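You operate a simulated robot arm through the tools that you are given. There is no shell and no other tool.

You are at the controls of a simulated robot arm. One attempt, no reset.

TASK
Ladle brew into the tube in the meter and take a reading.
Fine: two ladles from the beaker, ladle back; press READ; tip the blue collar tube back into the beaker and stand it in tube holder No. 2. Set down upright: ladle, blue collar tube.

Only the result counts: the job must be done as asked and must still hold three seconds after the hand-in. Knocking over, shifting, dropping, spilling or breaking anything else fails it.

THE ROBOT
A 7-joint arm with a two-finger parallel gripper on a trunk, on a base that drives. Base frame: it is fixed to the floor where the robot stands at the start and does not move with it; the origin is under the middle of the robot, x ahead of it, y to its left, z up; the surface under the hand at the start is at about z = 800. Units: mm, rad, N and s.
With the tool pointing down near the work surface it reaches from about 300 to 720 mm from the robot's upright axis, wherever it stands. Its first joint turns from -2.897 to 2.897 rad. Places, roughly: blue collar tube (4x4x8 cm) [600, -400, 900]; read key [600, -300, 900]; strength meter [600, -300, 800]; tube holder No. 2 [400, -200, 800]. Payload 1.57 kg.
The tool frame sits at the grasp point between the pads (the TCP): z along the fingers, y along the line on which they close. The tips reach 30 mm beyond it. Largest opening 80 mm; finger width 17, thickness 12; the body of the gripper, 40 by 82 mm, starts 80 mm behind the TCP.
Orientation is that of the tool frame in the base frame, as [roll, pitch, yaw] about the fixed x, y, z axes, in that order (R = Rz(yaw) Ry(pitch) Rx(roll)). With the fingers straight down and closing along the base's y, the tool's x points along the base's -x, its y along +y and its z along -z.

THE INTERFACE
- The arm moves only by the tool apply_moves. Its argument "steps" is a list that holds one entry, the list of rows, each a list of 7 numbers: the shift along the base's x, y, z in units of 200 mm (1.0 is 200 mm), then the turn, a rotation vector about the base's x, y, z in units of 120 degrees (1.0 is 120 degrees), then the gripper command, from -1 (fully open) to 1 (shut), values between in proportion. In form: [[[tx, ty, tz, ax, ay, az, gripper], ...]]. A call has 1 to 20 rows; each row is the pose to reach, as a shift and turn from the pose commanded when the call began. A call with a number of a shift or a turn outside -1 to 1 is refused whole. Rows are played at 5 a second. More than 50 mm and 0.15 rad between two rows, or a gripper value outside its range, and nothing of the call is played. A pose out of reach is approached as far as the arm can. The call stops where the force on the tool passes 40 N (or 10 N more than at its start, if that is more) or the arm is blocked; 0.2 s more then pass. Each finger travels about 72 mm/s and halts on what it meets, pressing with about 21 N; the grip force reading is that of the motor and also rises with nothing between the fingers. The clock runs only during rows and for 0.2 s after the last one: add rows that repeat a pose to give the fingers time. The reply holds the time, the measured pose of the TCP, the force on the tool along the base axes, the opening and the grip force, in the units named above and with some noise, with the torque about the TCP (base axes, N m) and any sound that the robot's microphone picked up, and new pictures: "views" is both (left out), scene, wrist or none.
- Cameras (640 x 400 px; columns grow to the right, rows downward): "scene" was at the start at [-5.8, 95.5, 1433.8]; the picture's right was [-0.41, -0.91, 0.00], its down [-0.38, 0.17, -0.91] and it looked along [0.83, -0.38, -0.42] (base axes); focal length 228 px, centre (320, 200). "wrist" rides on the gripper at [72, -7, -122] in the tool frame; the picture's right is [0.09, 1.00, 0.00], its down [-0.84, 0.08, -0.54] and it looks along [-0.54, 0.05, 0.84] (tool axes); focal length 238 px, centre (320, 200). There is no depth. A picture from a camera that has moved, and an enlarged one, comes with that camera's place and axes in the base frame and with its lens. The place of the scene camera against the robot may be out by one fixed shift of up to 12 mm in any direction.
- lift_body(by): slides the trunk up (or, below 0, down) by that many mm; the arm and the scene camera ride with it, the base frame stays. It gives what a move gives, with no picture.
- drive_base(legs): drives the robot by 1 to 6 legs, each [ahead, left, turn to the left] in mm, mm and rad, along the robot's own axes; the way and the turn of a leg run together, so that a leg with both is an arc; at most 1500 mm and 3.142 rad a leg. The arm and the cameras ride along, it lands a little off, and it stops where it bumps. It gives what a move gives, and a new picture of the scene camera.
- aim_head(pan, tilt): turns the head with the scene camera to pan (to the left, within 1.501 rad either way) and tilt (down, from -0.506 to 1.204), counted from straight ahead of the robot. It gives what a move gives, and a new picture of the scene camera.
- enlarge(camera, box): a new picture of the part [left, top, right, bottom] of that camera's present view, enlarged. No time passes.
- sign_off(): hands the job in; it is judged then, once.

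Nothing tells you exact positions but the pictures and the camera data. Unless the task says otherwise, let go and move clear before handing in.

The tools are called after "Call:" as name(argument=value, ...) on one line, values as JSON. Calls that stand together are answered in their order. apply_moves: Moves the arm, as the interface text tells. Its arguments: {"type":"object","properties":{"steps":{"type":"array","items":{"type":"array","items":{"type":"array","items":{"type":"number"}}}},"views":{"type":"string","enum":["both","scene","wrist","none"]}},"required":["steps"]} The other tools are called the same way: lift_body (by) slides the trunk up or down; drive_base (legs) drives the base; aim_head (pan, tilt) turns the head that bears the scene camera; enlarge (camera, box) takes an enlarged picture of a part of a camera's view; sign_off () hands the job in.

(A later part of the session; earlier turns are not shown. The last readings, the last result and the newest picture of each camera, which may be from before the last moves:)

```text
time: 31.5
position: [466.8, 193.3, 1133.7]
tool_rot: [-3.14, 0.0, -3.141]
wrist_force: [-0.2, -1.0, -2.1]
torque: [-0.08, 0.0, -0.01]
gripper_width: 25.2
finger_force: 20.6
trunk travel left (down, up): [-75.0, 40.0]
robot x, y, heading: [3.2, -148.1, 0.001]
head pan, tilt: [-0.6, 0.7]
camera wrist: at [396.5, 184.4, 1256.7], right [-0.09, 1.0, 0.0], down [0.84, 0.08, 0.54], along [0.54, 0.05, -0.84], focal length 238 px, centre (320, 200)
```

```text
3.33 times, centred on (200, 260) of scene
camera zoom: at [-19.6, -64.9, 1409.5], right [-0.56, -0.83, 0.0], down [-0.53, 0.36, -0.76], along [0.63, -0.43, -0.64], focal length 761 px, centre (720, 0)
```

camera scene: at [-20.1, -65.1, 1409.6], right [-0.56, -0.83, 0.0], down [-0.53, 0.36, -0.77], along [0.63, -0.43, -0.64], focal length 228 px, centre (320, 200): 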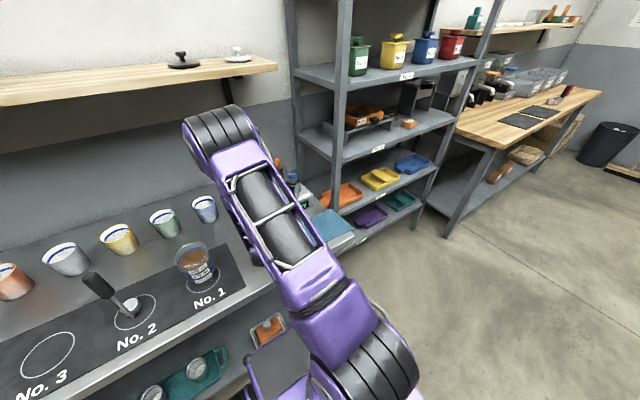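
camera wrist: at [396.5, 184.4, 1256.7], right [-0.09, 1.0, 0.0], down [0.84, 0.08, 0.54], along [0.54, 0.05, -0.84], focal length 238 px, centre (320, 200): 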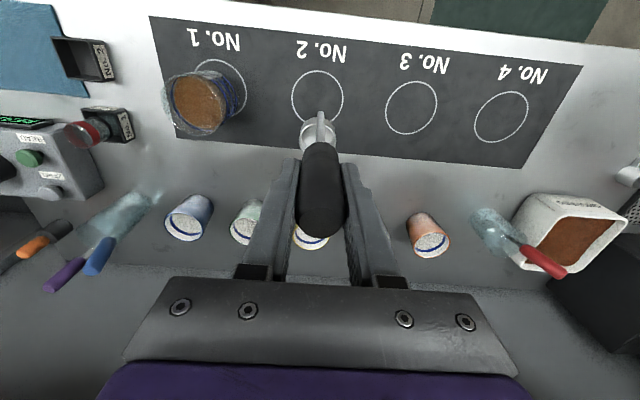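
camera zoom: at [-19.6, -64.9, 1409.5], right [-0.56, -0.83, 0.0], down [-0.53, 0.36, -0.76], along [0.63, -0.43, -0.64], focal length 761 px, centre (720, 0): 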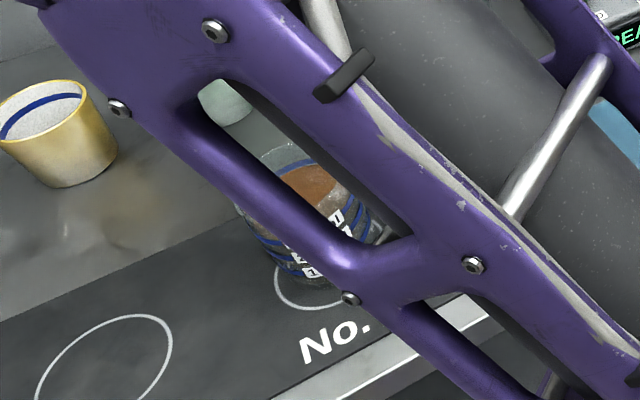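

Call:
apply_moves(steps=[[[0, -0.2, 0, 0, 0, 0, 1], [0, -0.4, 0, 0, 0, 0, 1], [0, -0.6, 0, 0, 0, 0, 1], [0, -0.8, 0, 0, 0, 0, 1], [0, -0.96, 0, 0, 0, 0, 1]]], views="none")

Call:
apply_moves(steps=[[[0, -0.2, 0, 0, 0, 0, 1], [0, -0.4, 0, 0, 0, 0, 1], [0, -0.54, 0, 0, 0, 0, 1], [0, -0.54, 0, 0, 0, 0, 1]]], views="wrist")

Call:
enlarge(camera="wrist", box=[370, 50, 490, 150])

Call:
enlarge(camera="wrist", box=[240, 80, 400, 180])

```text
time: 32.7
position: [465.6, -0.2, 1134.2]
tool_rot: [3.14, 0.001, -3.138]
wrist_force: [-0.8, 0.5, -1.5]
torque: [0.04, -0.01, -0.01]
gripper_width: 25.5
finger_force: 21.1
trunk travel left (down, up): [-75.0, 40.0]
robot x, y, heading: [-0.5, -154.5, 0.0]
head pan, tilt: [-0.6, 0.7]
```

```text
time: 33.7
position: [466.6, -109.3, 1134.9]
tool_rot: [3.141, 0.001, -3.139]
wrist_force: [0.7, 0.4, -1.1]
torque: [0.0, -0.03, 0.0]
gripper_width: 25.5
finger_force: 21.0
trunk travel left (down, up): [-75.0, 40.0]
robot x, y, heading: [1.1, -149.2, 0.0]
head pan, tilt: [-0.6, 0.7]
camera wrist: at [396.0, -116.4, 1257.2], right [-0.09, 1.0, 0.0], down [0.84, 0.08, 0.54], along [0.54, 0.05, -0.84], focal length 238 px, centre (320, 200)
```

wrist: 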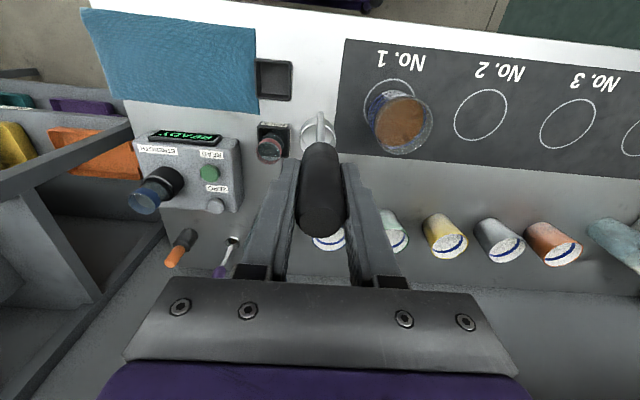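

```text
4.00 times, centred on (430, 100) of wrist
camera zoom: at [396.0, -116.4, 1257.2], right [-0.09, 1.0, 0.0], down [0.84, 0.08, 0.54], along [0.54, 0.05, -0.84], focal length 953 px, centre (-120, 600)
```

zoom: 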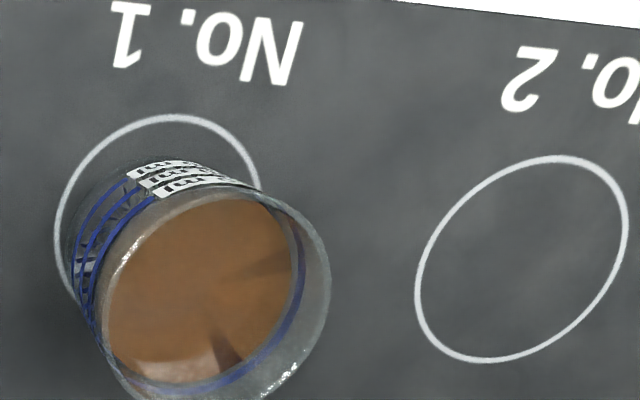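

```text
4.00 times, centred on (320, 130) of wrist
camera zoom: at [396.0, -116.4, 1257.2], right [-0.09, 1.0, 0.0], down [0.84, 0.08, 0.54], along [0.54, 0.05, -0.84], focal length 953 px, centre (320, 480)
```

zoom: 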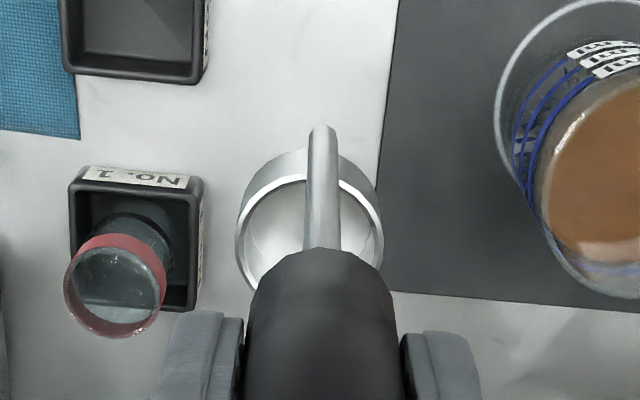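

The beaker rim centre is now triangulated at (481, 13, 908) and the brew surface at z≈892. I'll centre the cup over the beaker and check before dipping.

Call:
apply_moves(steps=[[[0, 0.2, 0, 0, 0, 0, 1], [0, 0.4, 0, 0, 0, 0, 1], [0, 0.617, 0, 0, 0, 0, 1], [0, 0.617, 0, 0, 0, 0, 1]]], views="none")

Call:
apply_moves(steps=[[[0, 0, -0.1, 0, 0, 0, 1], [0, 0, -0.2, 0, 0, 0, 1], [0, 0, -0.28, 0, 0, 0, 1], [0, 0, -0.28, 0, 0, 0, 1]]], views="both")

Call:
enlarge(camera="wrist", box=[240, 80, 400, 180])

```text
time: 34.7
position: [467.8, 15.3, 1133.1]
tool_rot: [-3.14, 0.001, -3.14]
wrist_force: [1.0, 0.6, -2.6]
torque: [0.0, 0.03, -0.01]
gripper_width: 25.3
finger_force: 20.7
trunk travel left (down, up): [-75.0, 40.0]
robot x, y, heading: [4.8, -149.4, 0.003]
head pan, tilt: [-0.6, 0.7]
```

```text
time: 35.7
position: [466.6, 15.3, 1076.5]
tool_rot: [3.141, -0.002, -3.14]
wrist_force: [0.1, 0.5, -1.8]
torque: [0.02, 0.0, -0.01]
gripper_width: 25.3
finger_force: 21.1
trunk travel left (down, up): [-75.0, 40.0]
robot x, y, heading: [-1.3, -151.4, -0.002]
head pan, tilt: [-0.6, 0.7]
camera scene: at [-19.6, -65.0, 1409.5], right [-0.56, -0.83, 0.0], down [-0.53, 0.36, -0.76], along [0.63, -0.43, -0.64], focal length 228 px, centre (320, 200)
camera wrist: at [396.8, 7.5, 1199.4], right [-0.09, 1.0, 0.0], down [0.84, 0.08, 0.54], along [0.54, 0.05, -0.84], focal length 238 px, centre (320, 200)
```

scene: 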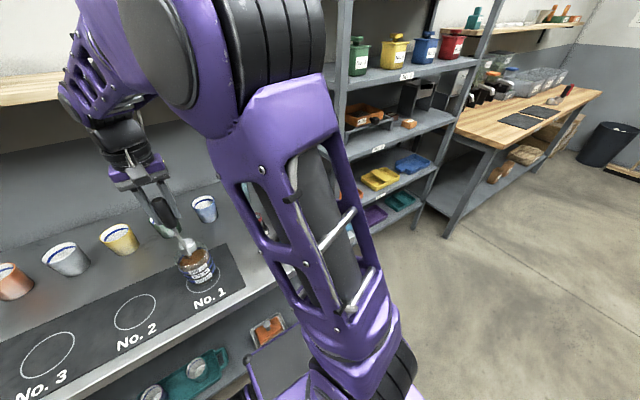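
wrist: 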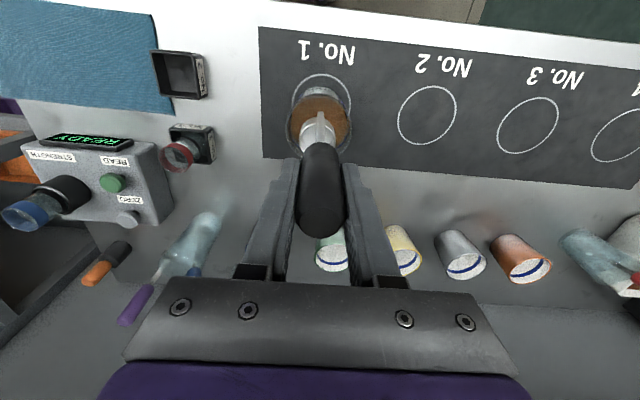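

```text
4.00 times, centred on (320, 130) of wrist
camera zoom: at [396.8, 7.5, 1199.4], right [-0.09, 1.0, 0.0], down [0.84, 0.08, 0.54], along [0.54, 0.05, -0.84], focal length 953 px, centre (320, 480)
```

zoom: 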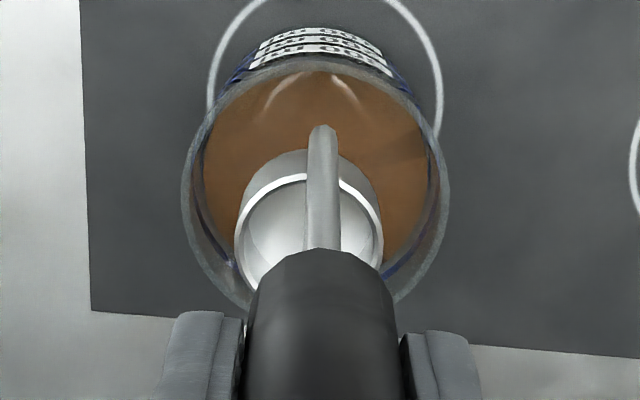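

Call:
apply_moves(steps=[[[0, 0, -0.1, 0, 0, 0, 1], [0, 0, -0.18, 0, 0, 0, 1], [0, 0, -0.24, 0, 0, 0, 1], [0, 0, -0.3, 0, 0, 0, 1], [0, 0, -0.35, 0, 0, 0, 1], [0, 0, -0.4, 0, 0, 0, 1], [0, 0, -0.4, 0, 0, 0, 1], [0, 0, -0.4, 0, 0, 0, 1], [0, 0, -0.4, 0, 0, 0, 1], [0, 0, -0.4, 0, 0, 0, 1]]], views="wrist")

Call:
enlarge(camera="wrist", box=[240, 80, 400, 180])

```text
time: 37.9
position: [469.1, 14.8, 996.6]
tool_rot: [3.141, 0.0, -3.138]
wrist_force: [0.2, -0.1, -1.4]
torque: [0.0, 0.01, -0.01]
gripper_width: 25.4
finger_force: 20.9
trunk travel left (down, up): [-75.0, 40.0]
robot x, y, heading: [2.6, -149.9, 0.001]
head pan, tilt: [-0.6, 0.7]
camera wrist: at [398.1, 7.3, 1118.7], right [-0.09, 1.0, 0.0], down [0.84, 0.08, 0.54], along [0.54, 0.05, -0.84], focal length 238 px, centre (320, 200)
```

wrist: 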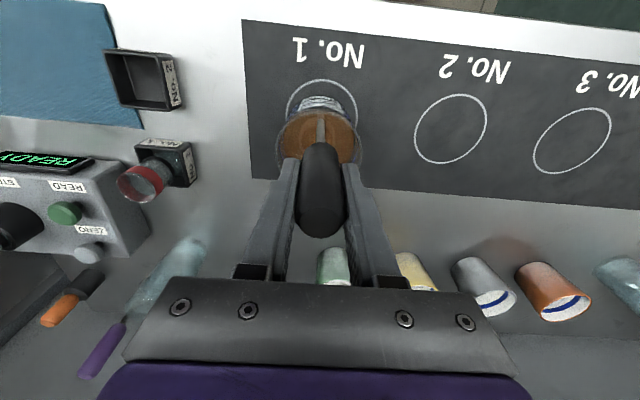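

```text
4.00 times, centred on (320, 130) of wrist
camera zoom: at [398.1, 7.3, 1118.7], right [-0.09, 1.0, 0.0], down [0.84, 0.08, 0.54], along [0.54, 0.05, -0.84], focal length 953 px, centre (320, 480)
```

zoom: 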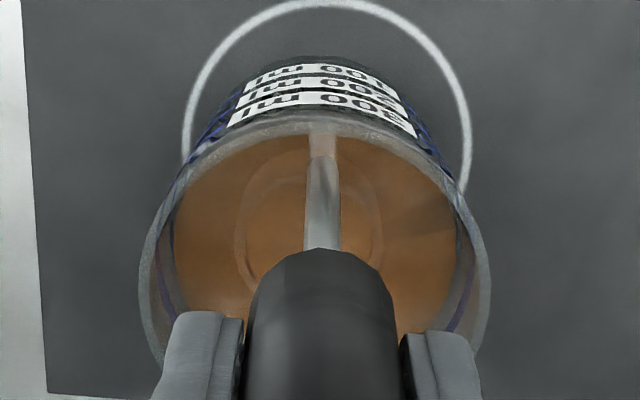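

Call:
apply_moves(steps=[[[0, 0, 0.04, 0, 0, 0, 1], [0, 0, 0.09, 0, 0, 0, 1], [0, 0, 0.14, 0, 0, 0, 1], [0, 0, 0.19, 0, 0, 0, 1], [0, 0, 0.24, 0, 0, 0, 1], [0, 0, 0.3, 0, 0, 0, 1], [0, 0, 0.36, 0, 0, 0, 1], [0, 0, 0.42, 0, 0, 0, 1], [0, 0, 0.48, 0, 0, 0, 1], [0, 0, 0.54, 0, 0, 0, 1], [0, 0, 0.58, 0, 0, 0, 1], [0, 0, 0.6, 0, 0, 0, 1], [0, 0, 0.6, 0, 0, 0, 1], [0, 0, 0.6, 0, 0, 0, 1]]], views="both")

Call:
enlarge(camera="wrist", box=[240, 80, 400, 180])

```text
time: 40.9
position: [468.8, 16.9, 1117.1]
tool_rot: [-3.142, 0.0, -3.139]
wrist_force: [0.0, 0.4, -1.5]
torque: [0.0, 0.0, -0.05]
gripper_width: 25.3
finger_force: 21.2
trunk travel left (down, up): [-75.0, 40.0]
robot x, y, heading: [-2.2, -150.9, -0.0]
head pan, tilt: [-0.6, 0.7]
camera scene: at [-19.6, -65.0, 1409.5], right [-0.56, -0.83, 0.0], down [-0.53, 0.36, -0.76], along [0.63, -0.43, -0.64], focal length 228 px, centre (320, 200)
camera wrist: at [397.8, 8.0, 1239.8], right [-0.09, 1.0, 0.0], down [0.84, 0.08, 0.54], along [0.54, 0.05, -0.84], focal length 238 px, centre (320, 200)
```

scene: 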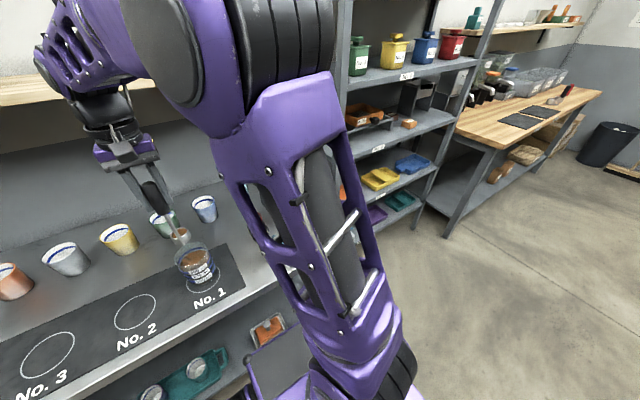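
wrist: 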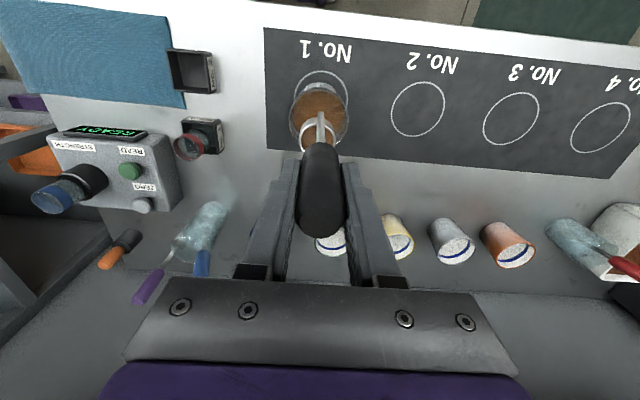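

```text
4.00 times, centred on (320, 130) of wrist
camera zoom: at [397.8, 8.0, 1239.8], right [-0.09, 1.0, 0.0], down [0.84, 0.08, 0.54], along [0.54, 0.05, -0.84], focal length 953 px, centre (320, 480)
```

zoom: 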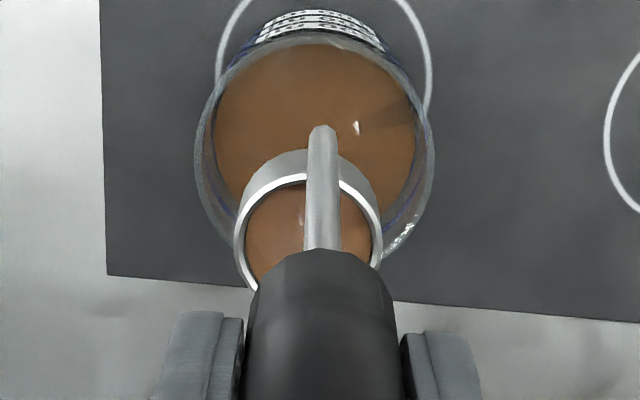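

The cup is full. I'll carry it level toward the meter while turning it 90°.

Call:
apply_moves(steps=[[[0.01, -0.03, 0.02, 0, 0, 0.01, 1], [0.035, -0.09, 0.045, 0, 0, 0.03, 1], [0.07, -0.175, 0.065, 0, 0, 0.06, 1], [0.11, -0.27, 0.065, 0, 0, 0.1, 1], [0.15, -0.37, 0.065, 0, 0, 0.14, 1], [0.19, -0.47, 0.065, 0, 0, 0.18, 1], [0.23, -0.57, 0.065, 0, 0, 0.22, 1], [0.27, -0.67, 0.065, 0, 0, 0.26, 1], [0.31, -0.77, 0.065, 0, 0, 0.3, 1], [0.34, -0.85, 0.065, 0, 0, 0.335, 1], [0.365, -0.91, 0.065, 0, 0, 0.36, 1], [0.38, -0.94, 0.065, 0, 0, 0.375, 1], [0.38, -0.94, 0.065, 0, 0, 0.375, 1]]], views="none")

Call:
apply_moves(steps=[[[0.01, -0.03, 0, 0, 0, 0.01, 1], [0.035, -0.09, 0, 0, 0, 0.03, 1], [0.07, -0.175, 0, 0, 0, 0.06, 1], [0.11, -0.27, 0, 0, 0, 0.1, 1], [0.15, -0.37, 0, 0, 0, 0.14, 1], [0.19, -0.47, 0, 0, 0, 0.18, 1], [0.23, -0.57, 0, 0, 0, 0.22, 1], [0.27, -0.67, 0, 0, 0, 0.26, 1], [0.31, -0.77, 0, 0, 0, 0.3, 1], [0.34, -0.85, 0, 0, 0, 0.335, 1], [0.365, -0.91, 0, 0, 0, 0.36, 1], [0.38, -0.94, 0, 0, 0, 0.375, 1], [0.38, -0.94, 0, 0, 0, 0.375, 1]]], views="both")

Call:
enlarge(camera="wrist", box=[180, 80, 340, 180])

```text
time: 43.7
position: [544.8, -173.3, 1129.4]
tool_rot: [-3.141, -0.002, -2.354]
wrist_force: [-0.4, 0.4, -1.0]
torque: [-0.02, 0.01, 0.0]
gripper_width: 25.5
finger_force: 20.9
trunk travel left (down, up): [-75.0, 40.0]
robot x, y, heading: [0.0, -146.9, 0.0]
head pan, tilt: [-0.6, 0.7]
```

```text
time: 46.5
position: [620.6, -360.3, 1130.3]
tool_rot: [-3.141, 0.002, -1.567]
wrist_force: [0.3, -0.3, -1.3]
torque: [-0.03, 0.02, 0.0]
gripper_width: 25.2
finger_force: 21.1
trunk travel left (down, up): [-75.0, 40.0]
robot x, y, heading: [2.5, -147.5, 0.001]
head pan, tilt: [-0.6, 0.7]
camera scene: at [-19.6, -65.1, 1409.6], right [-0.56, -0.83, 0.0], down [-0.53, 0.36, -0.76], along [0.63, -0.43, -0.64], focal length 228 px, centre (320, 200)
camera wrist: at [628.9, -433.9, 1252.4], right [-1.0, -0.1, 0.0], down [-0.08, 0.84, 0.54], along [-0.05, 0.54, -0.84], focal length 238 px, centre (320, 200)
```

scene: 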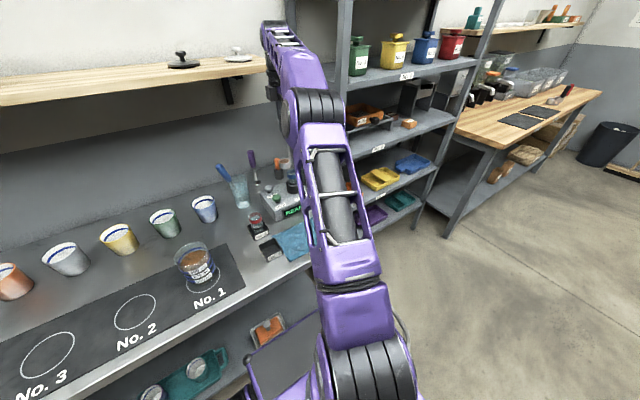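
wrist: 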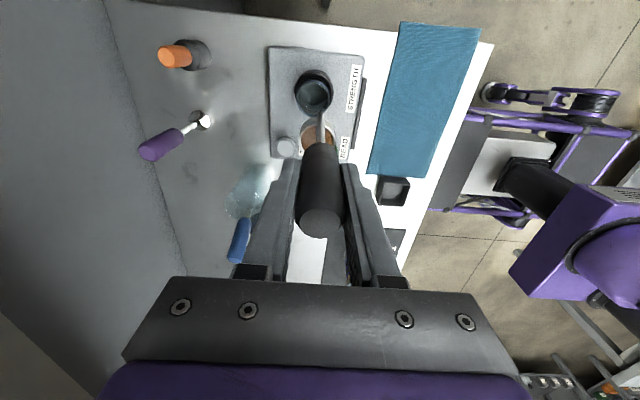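

```text
4.00 times, centred on (260, 130) of wrist
camera zoom: at [628.9, -433.9, 1252.4], right [-1.0, -0.1, 0.0], down [-0.08, 0.84, 0.54], along [-0.05, 0.54, -0.84], focal length 953 px, centre (560, 480)
```

zoom: 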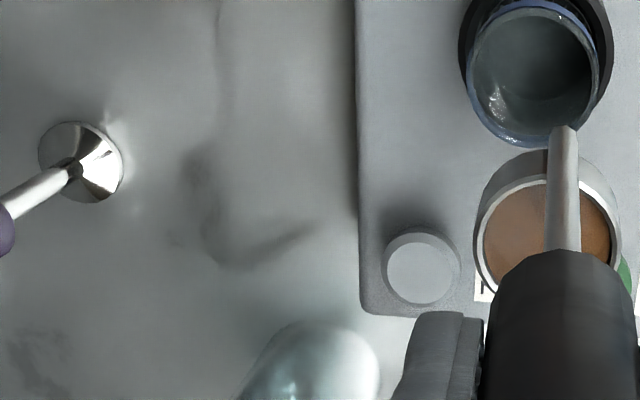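

The tube is seen almost from above, so its centre is about (630.5, −380) and the cup offset is confirmed. I'll shift so the cup's pouring lip sits over the tube, then check.

Call:
apply_moves(steps=[[[0.02, -0.04, 0, 0, 0, 0, 1], [0.05, -0.1, 0, 0, 0, 0, 1], [0.08, -0.17, -0.02, 0, 0, 0, 1], [0.11, -0.23, -0.06, 0, 0, 0, 1], [0.12, -0.2525, -0.09, 0, 0, 0, 1], [0.12, -0.2525, -0.09, 0, 0, 0, 1], [0.12, -0.2525, -0.09, 0, 0, 0, 1]]], views="both")

Call:
enlarge(camera="wrist", box=[240, 80, 400, 180])

Call:
enlarge(camera="scene", box=[220, 130, 340, 230])

```text
time: 48.1
position: [629.3, -405.1, 1104.4]
tool_rot: [-3.14, -0.001, -1.569]
wrist_force: [-0.2, 0.5, -1.3]
torque: [-0.02, -0.03, 0.02]
gripper_width: 25.6
finger_force: 20.9
out of reach, approached as far as the arm can: row 3, 4, 5, 6, 7
trunk travel left (down, up): [-75.0, 40.0]
robot x, y, heading: [-1.6, -148.7, 0.0]
head pan, tilt: [-0.6, 0.7]
camera scene: at [-19.7, -65.1, 1409.6], right [-0.56, -0.83, 0.0], down [-0.53, 0.36, -0.76], along [0.63, -0.43, -0.64], focal length 228 px, centre (320, 200)
camera wrist: at [638.1, -478.1, 1227.5], right [-1.0, -0.09, 0.0], down [-0.08, 0.84, 0.54], along [-0.05, 0.54, -0.84], focal length 238 px, centre (320, 200)
```

scene: 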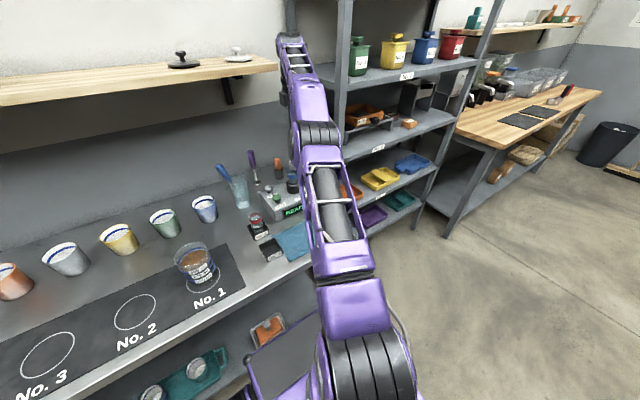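
wrist: 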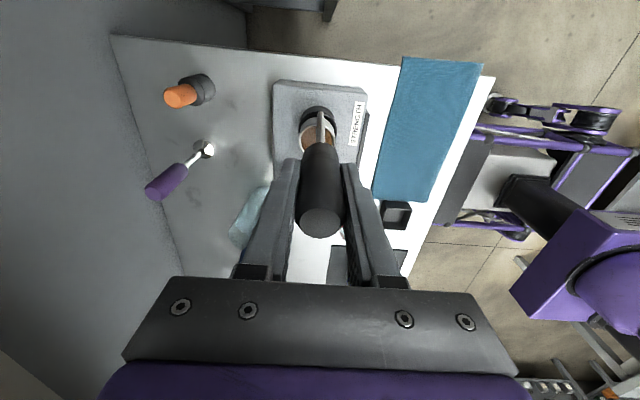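

```text
4.00 times, centred on (320, 130) of wrist
camera zoom: at [638.1, -478.1, 1227.5], right [-1.0, -0.09, 0.0], down [-0.08, 0.84, 0.54], along [-0.05, 0.54, -0.84], focal length 953 px, centre (320, 480)
```

zoom: 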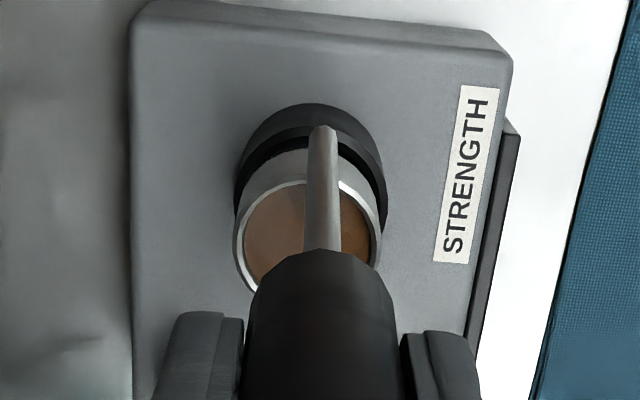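

```text
4.00 times, centred on (280, 180) of scene
camera zoom: at [-19.7, -65.1, 1409.6], right [-0.56, -0.83, 0.0], down [-0.53, 0.36, -0.76], along [0.63, -0.43, -0.64], focal length 914 px, centre (480, 280)
```

zoom: 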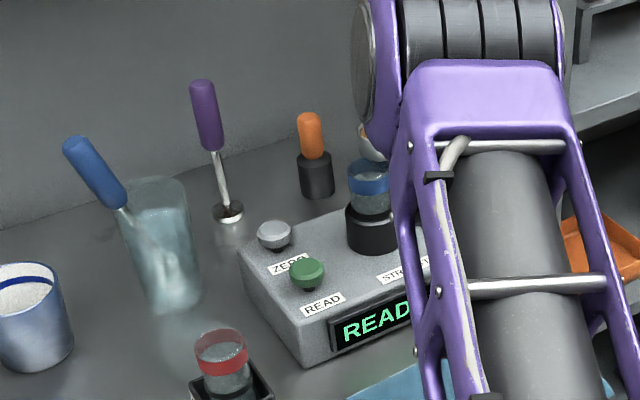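

The arm is at its reach limit here with the cup just above the tube rim. Raising the trunk gives both clearance and extra reach, so I'll do that.

Call:
lift_body(by=40)

```text
time: 48.9
position: [629.4, -404.5, 1145.2]
tool_rot: [-3.141, 0.001, -1.57]
wrist_force: [0.5, -0.1, -1.1]
torque: [0.0, -0.04, 0.02]
gripper_width: 25.6
finger_force: 21.4
trunk travel left (down, up): [-115.0, 0.0]
robot x, y, heading: [3.2, -152.5, 0.0]
head pan, tilt: [-0.6, 0.7]
```

Call:
apply_moves(steps=[[[0.0, 0, -0.05, 0, 0, 0, 1], [0.03, -0.01, -0.1, 0, 0, 0, 1], [0.055, -0.025, -0.14, 0, 0, 0, 1], [0.078, -0.036, -0.155, 0, 0, 0, 1], [0.078, -0.036, -0.155, 0, 0, 0, 1], [0.078, -0.036, -0.155, 0, 0, 0, 1]]], views="wrist")

Call:
enlarge(camera="wrist", box=[240, 80, 400, 180])

```text
time: 50.3
position: [641.8, -410.0, 1111.7]
tool_rot: [3.141, -0.002, -1.569]
wrist_force: [-0.3, -0.4, -1.7]
torque: [-0.04, -0.01, -0.05]
gripper_width: 25.3
finger_force: 21.1
out of reach, approached as far as the arm can: row 4, 5, 6
trunk travel left (down, up): [-115.0, 0.0]
robot x, y, heading: [-4.8, -148.3, 0.002]
head pan, tilt: [-0.6, 0.7]
camera wrist: at [649.6, -483.2, 1234.6], right [-1.0, -0.09, 0.0], down [-0.08, 0.84, 0.54], along [-0.05, 0.54, -0.84], focal length 238 px, centre (320, 200)
```

wrist: 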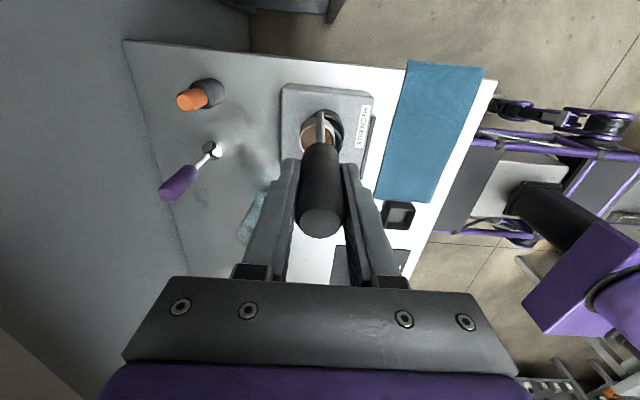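

```text
4.00 times, centred on (320, 130) of wrist
camera zoom: at [649.6, -483.2, 1234.6], right [-1.0, -0.09, 0.0], down [-0.08, 0.84, 0.54], along [-0.05, 0.54, -0.84], focal length 953 px, centre (320, 480)
```

zoom: 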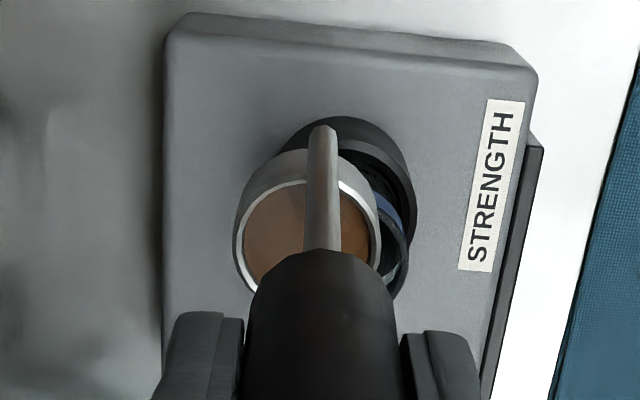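

Call:
apply_moves(steps=[[[-0.023, 0.0285, 0.003, -0.0236, -0.0236, 0, 1], [-0.0555, 0.061, 0.003, -0.0471, -0.0471, 0, 1], [-0.0885, 0.094, 0.0, -0.0707, -0.0707, 0, 1], [-0.121, 0.1265, -0.0035, -0.0943, -0.0943, 0, 1], [-0.154, 0.159, -0.01, -0.1179, -0.1179, 0, 1], [-0.1865, 0.192, -0.021, -0.1414, -0.1414, 0, 1], [-0.218, 0.224, -0.035, -0.165, -0.165, 0, 1], [-0.2495, 0.255, -0.053, -0.1886, -0.1886, 0, 1], [-0.2495, 0.255, -0.053, -0.1886, -0.1886, 0, 1]]], views="wrist")

Call:
enlarge(camera="wrist", box=[240, 80, 400, 180])

```text
time: 52.3
position: [592.2, -360.7, 1101.4]
tool_rot: [-2.725, -0.386, -1.65]
wrist_force: [0.3, -0.5, -1.6]
torque: [0.02, 0.07, 0.01]
gripper_width: 25.4
finger_force: 20.7
out of reach, approached as far as the arm can: row 1
trunk travel left (down, up): [-115.0, 0.0]
robot x, y, heading: [1.0, -151.0, 0.006]
head pan, tilt: [-0.6, 0.7]
camera wrist: at [548.6, -380.9, 1234.8], right [-0.93, -0.16, -0.34], down [-0.21, 0.97, 0.12], along [0.31, 0.18, -0.93], focal length 238 px, centre (320, 200)
```

wrist: 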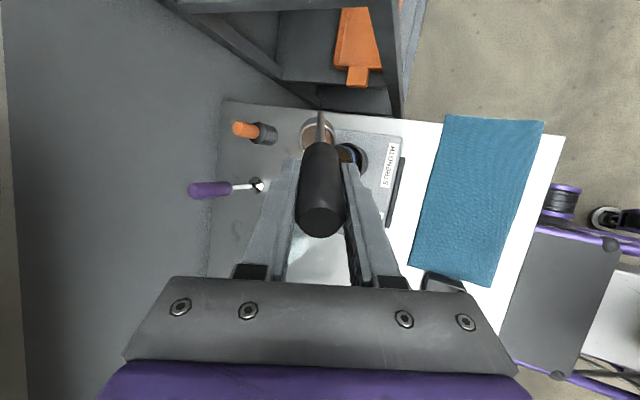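

```text
4.00 times, centred on (320, 130) of wrist
camera zoom: at [548.6, -380.9, 1234.8], right [-0.93, -0.16, -0.34], down [-0.21, 0.97, 0.12], along [0.31, 0.18, -0.93], focal length 953 px, centre (320, 480)
```

zoom: 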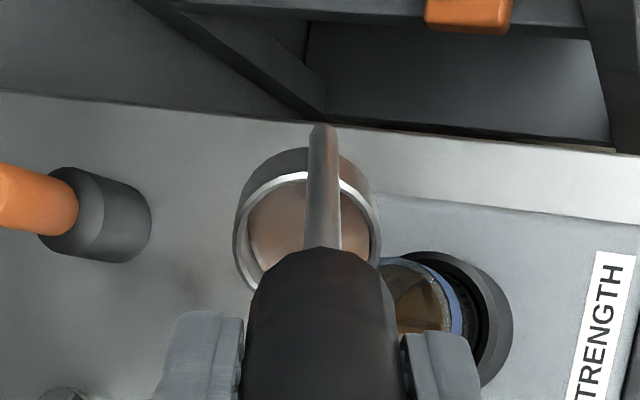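

The first part poured cleanly into the tube with no spill visible. I'll continue tilting to 100° with the lip kept over the tube.

Call:
apply_moves(steps=[[[-0.0305, 0.031, -0.0205, -0.0236, -0.0236, 0, 1], [-0.0605, 0.0605, -0.046, -0.0471, -0.0471, 0, 1], [-0.0885, 0.0885, -0.0735, -0.0707, -0.0707, 0, 1], [-0.1165, 0.116, -0.1055, -0.0943, -0.0943, 0, 1], [-0.1415, 0.1415, -0.1395, -0.1179, -0.1179, 0, 1], [-0.167, 0.167, -0.177, -0.1414, -0.1414, 0, 1], [-0.189, 0.189, -0.2165, -0.165, -0.165, 0, 1], [-0.211, 0.211, -0.259, -0.1886, -0.1886, 0, 1], [-0.2295, 0.2295, -0.303, -0.2121, -0.2121, 0, 1], [-0.248, 0.248, -0.3495, -0.2357, -0.2357, 0, 1], [-0.2625, 0.2625, -0.3975, -0.2593, -0.2593, 0, 1], [-0.277, 0.277, -0.4475, -0.2828, -0.2828, 0, 1], [-0.2875, 0.2875, -0.498, -0.3064, -0.3064, 0, 1], [-0.298, 0.298, -0.551, -0.33, -0.33, 0, 1], [-0.304, 0.304, -0.599, -0.3536, -0.3536, 0, 1], [-0.31, 0.31, -0.6465, -0.3771, -0.3771, 0, 1], [-0.3115, 0.3115, -0.6925, -0.4007, -0.4007, 0, 1], [-0.3115, 0.3115, -0.6925, -0.4007, -0.4007, 0, 1], [-0.3115, 0.3115, -0.6925, -0.4007, -0.4007, 0, 1], [-0.3115, 0.3115, -0.6925, -0.4007, -0.4007, 0, 1]]], views="both")

Call:
enlarge(camera="wrist", box=[260, 100, 440, 240])

Call:
enlarge(camera="scene", box=[220, 130, 340, 230])

```text
time: 56.5
position: [529.7, -295.9, 963.1]
tool_rot: [-1.326, -0.773, -2.529]
wrist_force: [0.4, -0.5, -2.1]
torque: [0.1, 0.09, 0.02]
gripper_width: 25.5
finger_force: 21.0
trunk travel left (down, up): [-115.0, 0.0]
robot x, y, heading: [0.2, -149.4, -0.0]
head pan, tilt: [-0.6, 0.7]
camera scene: at [-19.6, -65.1, 1449.6], right [-0.56, -0.83, 0.0], down [-0.53, 0.36, -0.76], along [0.63, -0.43, -0.64], focal length 228 px, centre (320, 200)
camera wrist: at [407.1, -238.6, 997.2], right [-0.47, -0.62, -0.63], down [0.08, 0.68, -0.73], along [0.88, -0.39, -0.27], focal length 238 px, centre (320, 200)
```

scene: 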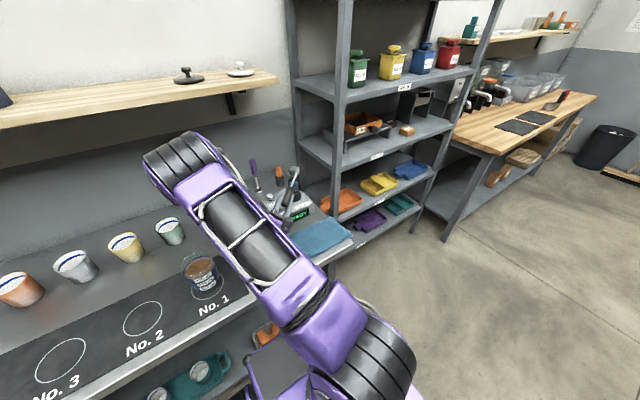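
wrist: 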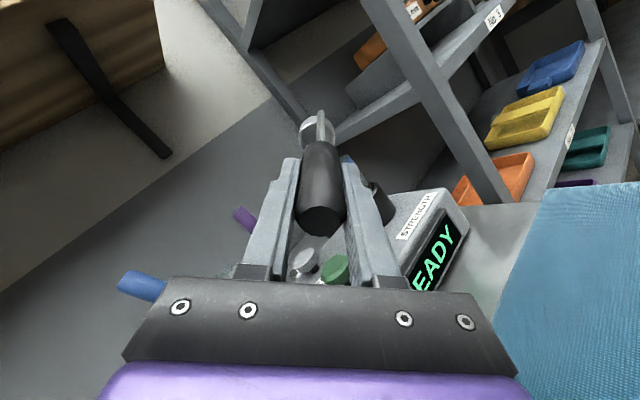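

```text
2.86 times, centred on (350, 170) of wrist
camera zoom: at [407.1, -238.6, 997.2], right [-0.47, -0.62, -0.63], down [0.08, 0.68, -0.73], along [0.88, -0.39, -0.27], focal length 681 px, centre (234, 286)
```

zoom: 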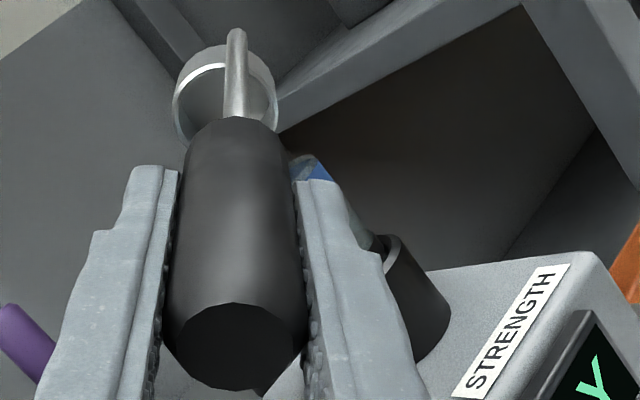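

```text
4.00 times, centred on (280, 180) of scene
camera zoom: at [-19.6, -65.1, 1449.6], right [-0.56, -0.83, 0.0], down [-0.53, 0.36, -0.76], along [0.63, -0.43, -0.64], focal length 914 px, centre (480, 280)
```

zoom: 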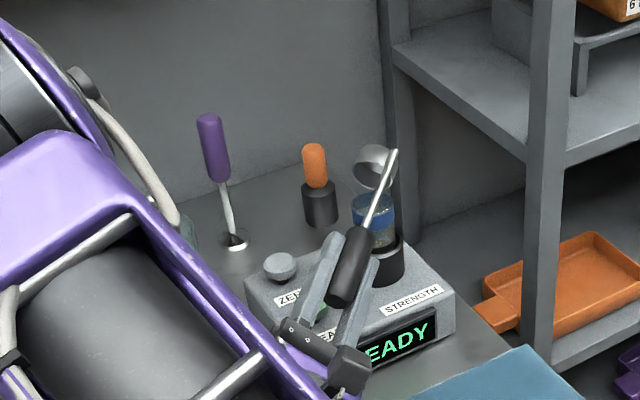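

The cup is empty and everything went into the tube, with no spill. I'll untilt and return for the second ladle.

Call:
apply_moves(steps=[[[0, 0, 0.1, 0.0, 0.0, 0, 1], [0, 0, 0.2, 0.0471, 0.0471, 0, 1], [0, 0, 0.3, 0.0943, 0.0943, 0, 1], [0, 0, 0.4, 0.1414, 0.1414, 0, 1], [0, 0, 0.5, 0.1886, 0.1886, 0, 1], [0, 0, 0.6, 0.2357, 0.2357, 0, 1], [0, 0, 0.7, 0.2828, 0.2828, 0, 1], [0, 0, 0.75, 0.33, 0.33, 0, 1], [0, 0, 0.8, 0.3771, 0.3771, 0, 1], [0, 0, 0.83, 0.4243, 0.4243, 0, 1], [0, 0, 0.85, 0.4714, 0.4714, 0, 1], [0, 0, 0.85, 0.5186, 0.5186, 0, 1], [0, 0, 0.85, 0.5657, 0.5657, 0, 1], [0, 0, 0.85, 0.5893, 0.5893, 0, 1]]], views="wrist")

Call:
enlarge(camera="wrist", box=[200, 0, 400, 180])

```text
time: 59.5
position: [530.0, -297.0, 1132.7]
tool_rot: [-3.141, 0.003, -1.569]
wrist_force: [0.1, -0.4, -0.8]
torque: [0.01, -0.01, -0.01]
gripper_width: 25.6
finger_force: 20.8
trunk travel left (down, up): [-115.0, 0.0]
robot x, y, heading: [0.2, -148.2, -0.001]
head pan, tilt: [-0.6, 0.7]
camera wrist: at [538.3, -370.8, 1255.7], right [-1.0, -0.09, 0.0], down [-0.08, 0.83, 0.54], along [-0.05, 0.54, -0.84], focal length 238 px, centre (320, 200)
```

wrist: 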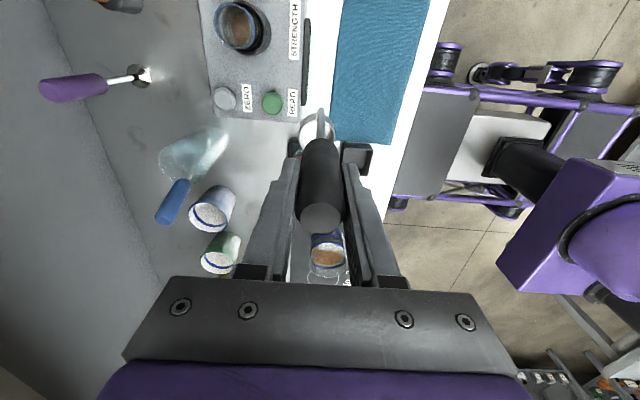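

```text
2.22 times, centred on (300, 90) of wrist
camera zoom: at [538.3, -370.8, 1255.7], right [-1.0, -0.09, 0.0], down [-0.08, 0.83, 0.54], along [-0.05, 0.54, -0.84], focal length 530 px, centre (364, 444)
```

zoom: 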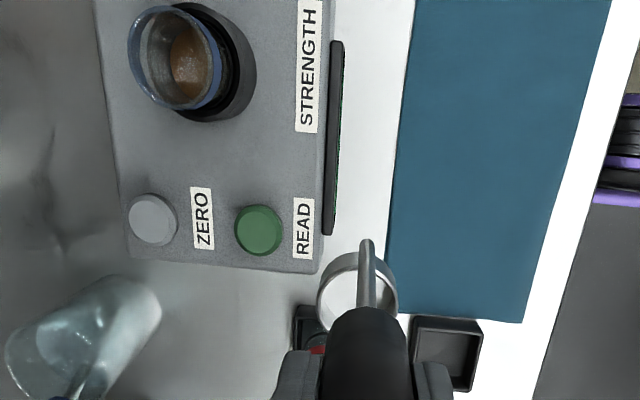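

Call:
apply_moves(steps=[[[-0.02, 0.1, 0, 0, 0, -0.0469, 1], [-0.04, 0.2, 0, 0, 0, -0.0938, 1], [-0.06, 0.3, 0, 0, 0, -0.1406, 1], [-0.08, 0.4, 0, 0, 0, -0.1875, 1], [-0.1, 0.5, 0, 0, 0, -0.2344, 1], [-0.12, 0.6, 0, 0, 0, -0.2813, 1], [-0.14, 0.7, 0, 0, 0, -0.3281, 1], [-0.1525, 0.778, 0, 0, 0, -0.375, 1]]], views="none")

Call:
apply_moves(steps=[[[-0.02, 0.1, 0, 0, 0, -0.0469, 1], [-0.04, 0.2, 0, 0, 0, -0.0938, 1], [-0.06, 0.3, 0, 0, 0, -0.1406, 1], [-0.08, 0.4, 0, 0, 0, -0.1875, 1], [-0.1, 0.5, 0, 0, 0, -0.2344, 1], [-0.12, 0.6, 0, 0, 0, -0.2813, 1], [-0.14, 0.7, 0, 0, 0, -0.3281, 1], [-0.1525, 0.778, 0, 0, 0, -0.375, 1], [-0.1525, 0.778, -0.28, 0, 0, -0.375, 1], [-0.1525, 0.778, -0.28, 0, 0, -0.375, 1]]], views="wrist")

Call:
apply_moves(steps=[[[0, 0, 0, 0, 0, 0, 1]]], views="wrist")

Call:
enlarge(camera="wrist", box=[240, 80, 400, 180])

```text
time: 61.3
position: [499.3, -142.9, 1134.4]
tool_rot: [3.142, 0.003, -2.358]
wrist_force: [0.0, 0.6, -1.8]
torque: [0.02, -0.01, 0.0]
gripper_width: 25.4
finger_force: 20.8
trunk travel left (down, up): [-115.0, 0.0]
robot x, y, heading: [0.3, -154.2, 0.002]
head pan, tilt: [-0.6, 0.7]
```

```text
refused: row 9 steps farther than a row can; nothing moved
```

```text
time: 61.7
position: [499.4, -142.5, 1134.8]
tool_rot: [3.141, 0.001, -2.354]
wrist_force: [0.3, -0.8, -0.5]
torque: [-0.08, -0.03, 0.02]
gripper_width: 25.3
finger_force: 21.0
trunk travel left (down, up): [-115.0, 0.0]
robot x, y, heading: [-0.3, -152.5, 0.002]
head pan, tilt: [-0.6, 0.7]
camera wrist: at [454.8, -199.4, 1256.7], right [-0.77, 0.64, 0.0], down [0.54, 0.65, 0.54], along [0.35, 0.42, -0.84], focal length 238 px, centre (320, 200)
```

wrist: 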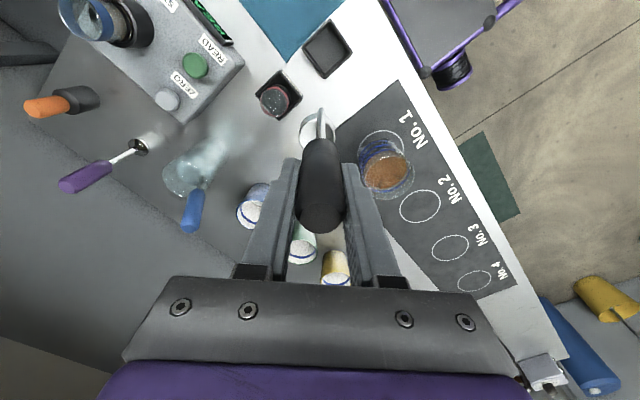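

```text
4.00 times, centred on (320, 130) of wrist
camera zoom: at [454.8, -199.4, 1256.7], right [-0.77, 0.64, 0.0], down [0.54, 0.65, 0.54], along [0.35, 0.42, -0.84], focal length 953 px, centre (320, 480)
```

zoom: 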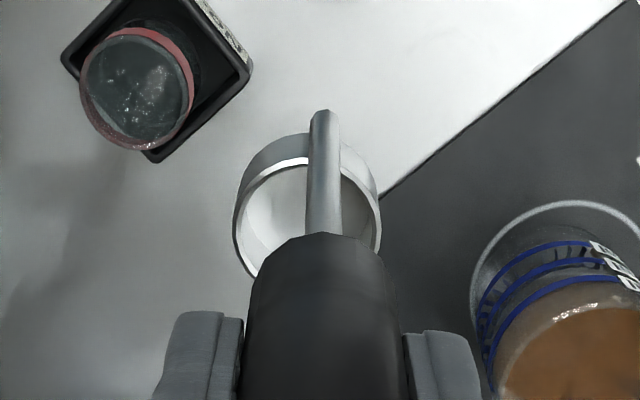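

Call:
apply_moves(steps=[[[-0.02, 0.1, 0, 0, 0, -0.0469, 1], [-0.04, 0.2, 0, 0, 0, -0.0938, 1], [-0.06, 0.3, 0, 0, 0, -0.1406, 1], [-0.08, 0.4, 0, 0, 0, -0.1875, 1], [-0.1, 0.5, 0, 0, 0, -0.2344, 1], [-0.12, 0.6, 0, 0, 0, -0.2813, 1], [-0.14, 0.7, 0, 0, 0, -0.3281, 1], [-0.1525, 0.778, 0, 0, 0, -0.375, 1]]], views="none")

Call:
apply_moves(steps=[[[0, 0, -0.1, 0, -0.007, 0, 1], [0, 0, -0.2, 0, -0.015, 0, 1], [0, 0, -0.28, 0, -0.015, 0, 1], [0, 0, -0.28, 0, -0.015, 0, 1]]], views="wrist")

Call:
enlarge(camera="wrist", box=[240, 80, 400, 180])

```text
time: 63.5
position: [468.0, 13.6, 1130.8]
tool_rot: [-3.141, 0.0, -3.142]
wrist_force: [0.4, -0.4, -0.5]
torque: [0.02, -0.02, 0.03]
gripper_width: 25.2
finger_force: 20.6
trunk travel left (down, up): [-115.0, 0.0]
robot x, y, heading: [3.9, -149.6, 0.002]
head pan, tilt: [-0.6, 0.7]
```

```text
time: 64.5
position: [469.1, 14.5, 1077.6]
tool_rot: [-3.142, 0.03, -3.14]
wrist_force: [-0.6, 0.8, -0.6]
torque: [0.02, 0.0, 0.0]
gripper_width: 25.4
finger_force: 20.7
trunk travel left (down, up): [-115.0, 0.0]
robot x, y, heading: [1.4, -151.6, -0.002]
head pan, tilt: [-0.6, 0.7]
camera wrist: at [394.3, 7.0, 1196.9], right [-0.09, 1.0, 0.0], down [0.82, 0.08, 0.57], along [0.57, 0.05, -0.82], focal length 238 px, centre (320, 200)
```

wrist: 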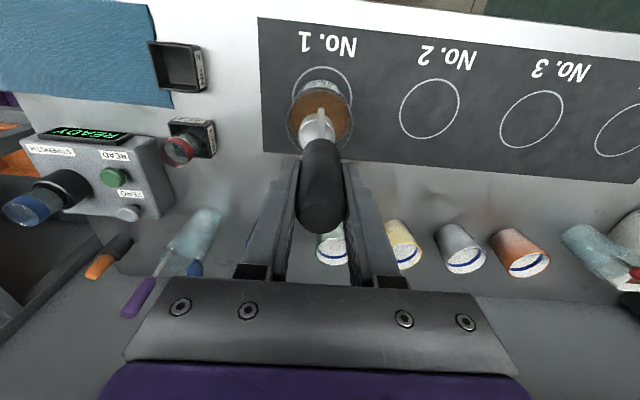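

```text
4.00 times, centred on (320, 130) of wrist
camera zoom: at [394.3, 7.0, 1196.9], right [-0.09, 1.0, 0.0], down [0.82, 0.08, 0.57], along [0.57, 0.05, -0.82], focal length 953 px, centre (320, 480)
```

zoom: 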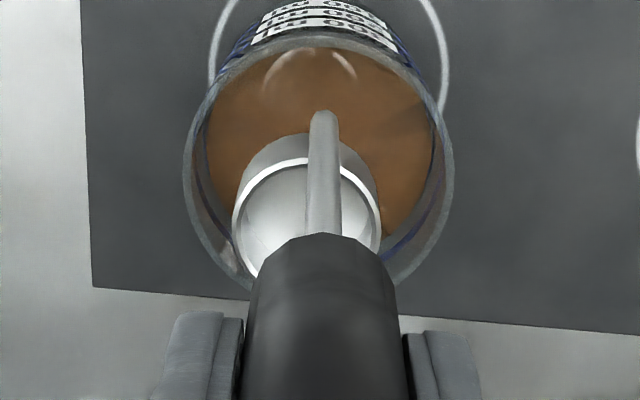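

Call:
apply_moves(steps=[[[0, 0, -0.1, 0, 0, 0, 1], [0, 0, -0.18, 0, 0, 0, 1], [0, 0, -0.24, 0, 0, 0, 1], [0, 0, -0.3, 0, 0, 0, 1], [0, 0, -0.36, 0, 0, 0, 1], [0, 0, -0.4, 0, 0, 0, 1], [0, 0, -0.44, 0, 0, 0, 1], [0, 0, -0.44, 0, 0, 0, 1], [0, 0, -0.44, 0, 0, 0, 1], [0, 0, -0.44, 0, 0, 0, 1], [0, 0, -0.44, 0, 0, 0, 1]]], views="none")

Call:
enlarge(camera="wrist", box=[240, 80, 400, 180])

Call:
apply_moves(steps=[[[0, 0, 0.04, 0, 0, 0, 1], [0, 0, 0.09, 0, 0, 0, 1], [0, 0, 0.14, 0, 0, 0, 1], [0, 0, 0.19, 0, 0, 0, 1], [0, 0, 0.24, 0, 0, 0, 1], [0, 0, 0.3, 0, 0, 0, 1], [0, 0, 0.36, 0, 0, 0, 1], [0, 0, 0.42, 0, 0, 0, 1], [0, 0, 0.48, 0, 0, 0, 1], [0, 0, 0.54, 0, 0, 0, 1], [0, 0, 0.6, 0, 0, 0, 1], [0, 0, 0.66, 0, 0, 0, 1], [0, 0, 0.7, 0, 0, 0, 1], [0, 0, 0.715, 0, 0, 0, 1], [0, 0, 0.715, 0, 0, 0, 1], [0, 0, 0.715, 0, 0, 0, 1]]], views="wrist")

Call:
enlarge(camera="wrist", box=[240, 80, 400, 180])

```text
time: 66.9
position: [467.1, 13.9, 988.9]
tool_rot: [-3.141, 0.031, -3.14]
wrist_force: [0.0, -1.0, -1.7]
torque: [0.03, -0.03, -0.01]
gripper_width: 25.6
finger_force: 20.9
trunk travel left (down, up): [-115.0, 0.0]
robot x, y, heading: [1.9, -147.4, 0.002]
head pan, tilt: [-0.6, 0.7]
```

```text
4.00 times, centred on (320, 130) of wrist
camera zoom: at [394.3, 5.9, 1108.9], right [-0.09, 1.0, 0.0], down [0.82, 0.08, 0.57], along [0.57, 0.05, -0.82], focal length 953 px, centre (320, 480)
```

zoom: 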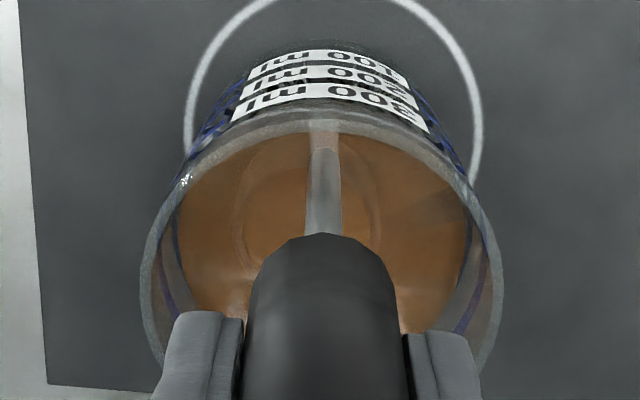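

```text
time: 70.3
position: [467.8, 13.4, 1131.2]
tool_rot: [3.141, 0.033, -3.139]
wrist_force: [-0.5, -0.4, -1.9]
torque: [-0.03, 0.03, 0.02]
gripper_width: 25.4
finger_force: 20.8
trunk travel left (down, up): [-115.0, 0.0]
robot x, y, heading: [-0.3, -151.6, 0.0]
head pan, tilt: [-0.6, 0.7]
camera wrist: at [394.4, 6.0, 1252.1], right [-0.09, 1.0, 0.0], down [0.82, 0.08, 0.57], along [0.57, 0.05, -0.82], focal length 238 px, centre (320, 200)
```

wrist: 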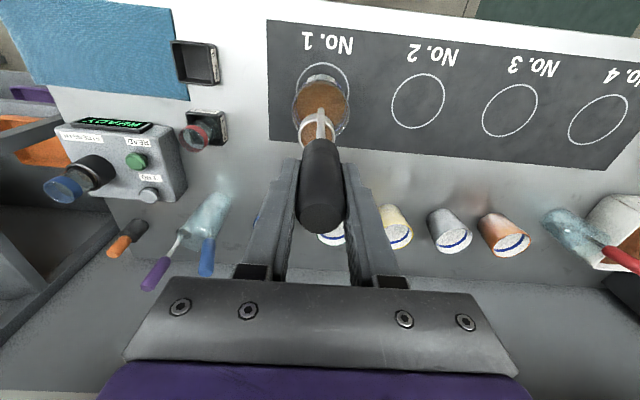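

```text
4.00 times, centred on (320, 130) of wrist
camera zoom: at [394.4, 6.0, 1252.1], right [-0.09, 1.0, 0.0], down [0.82, 0.08, 0.57], along [0.57, 0.05, -0.82], focal length 953 px, centre (320, 480)
```

zoom: 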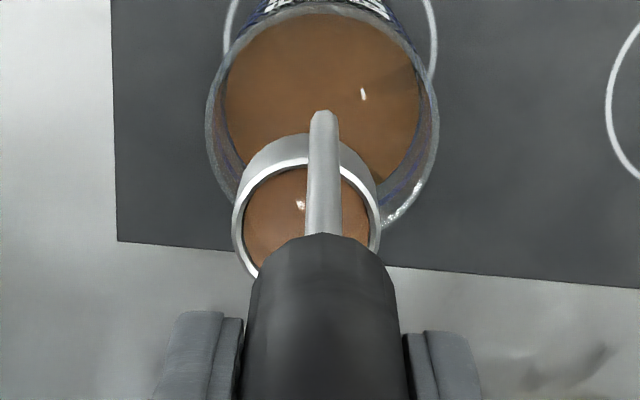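

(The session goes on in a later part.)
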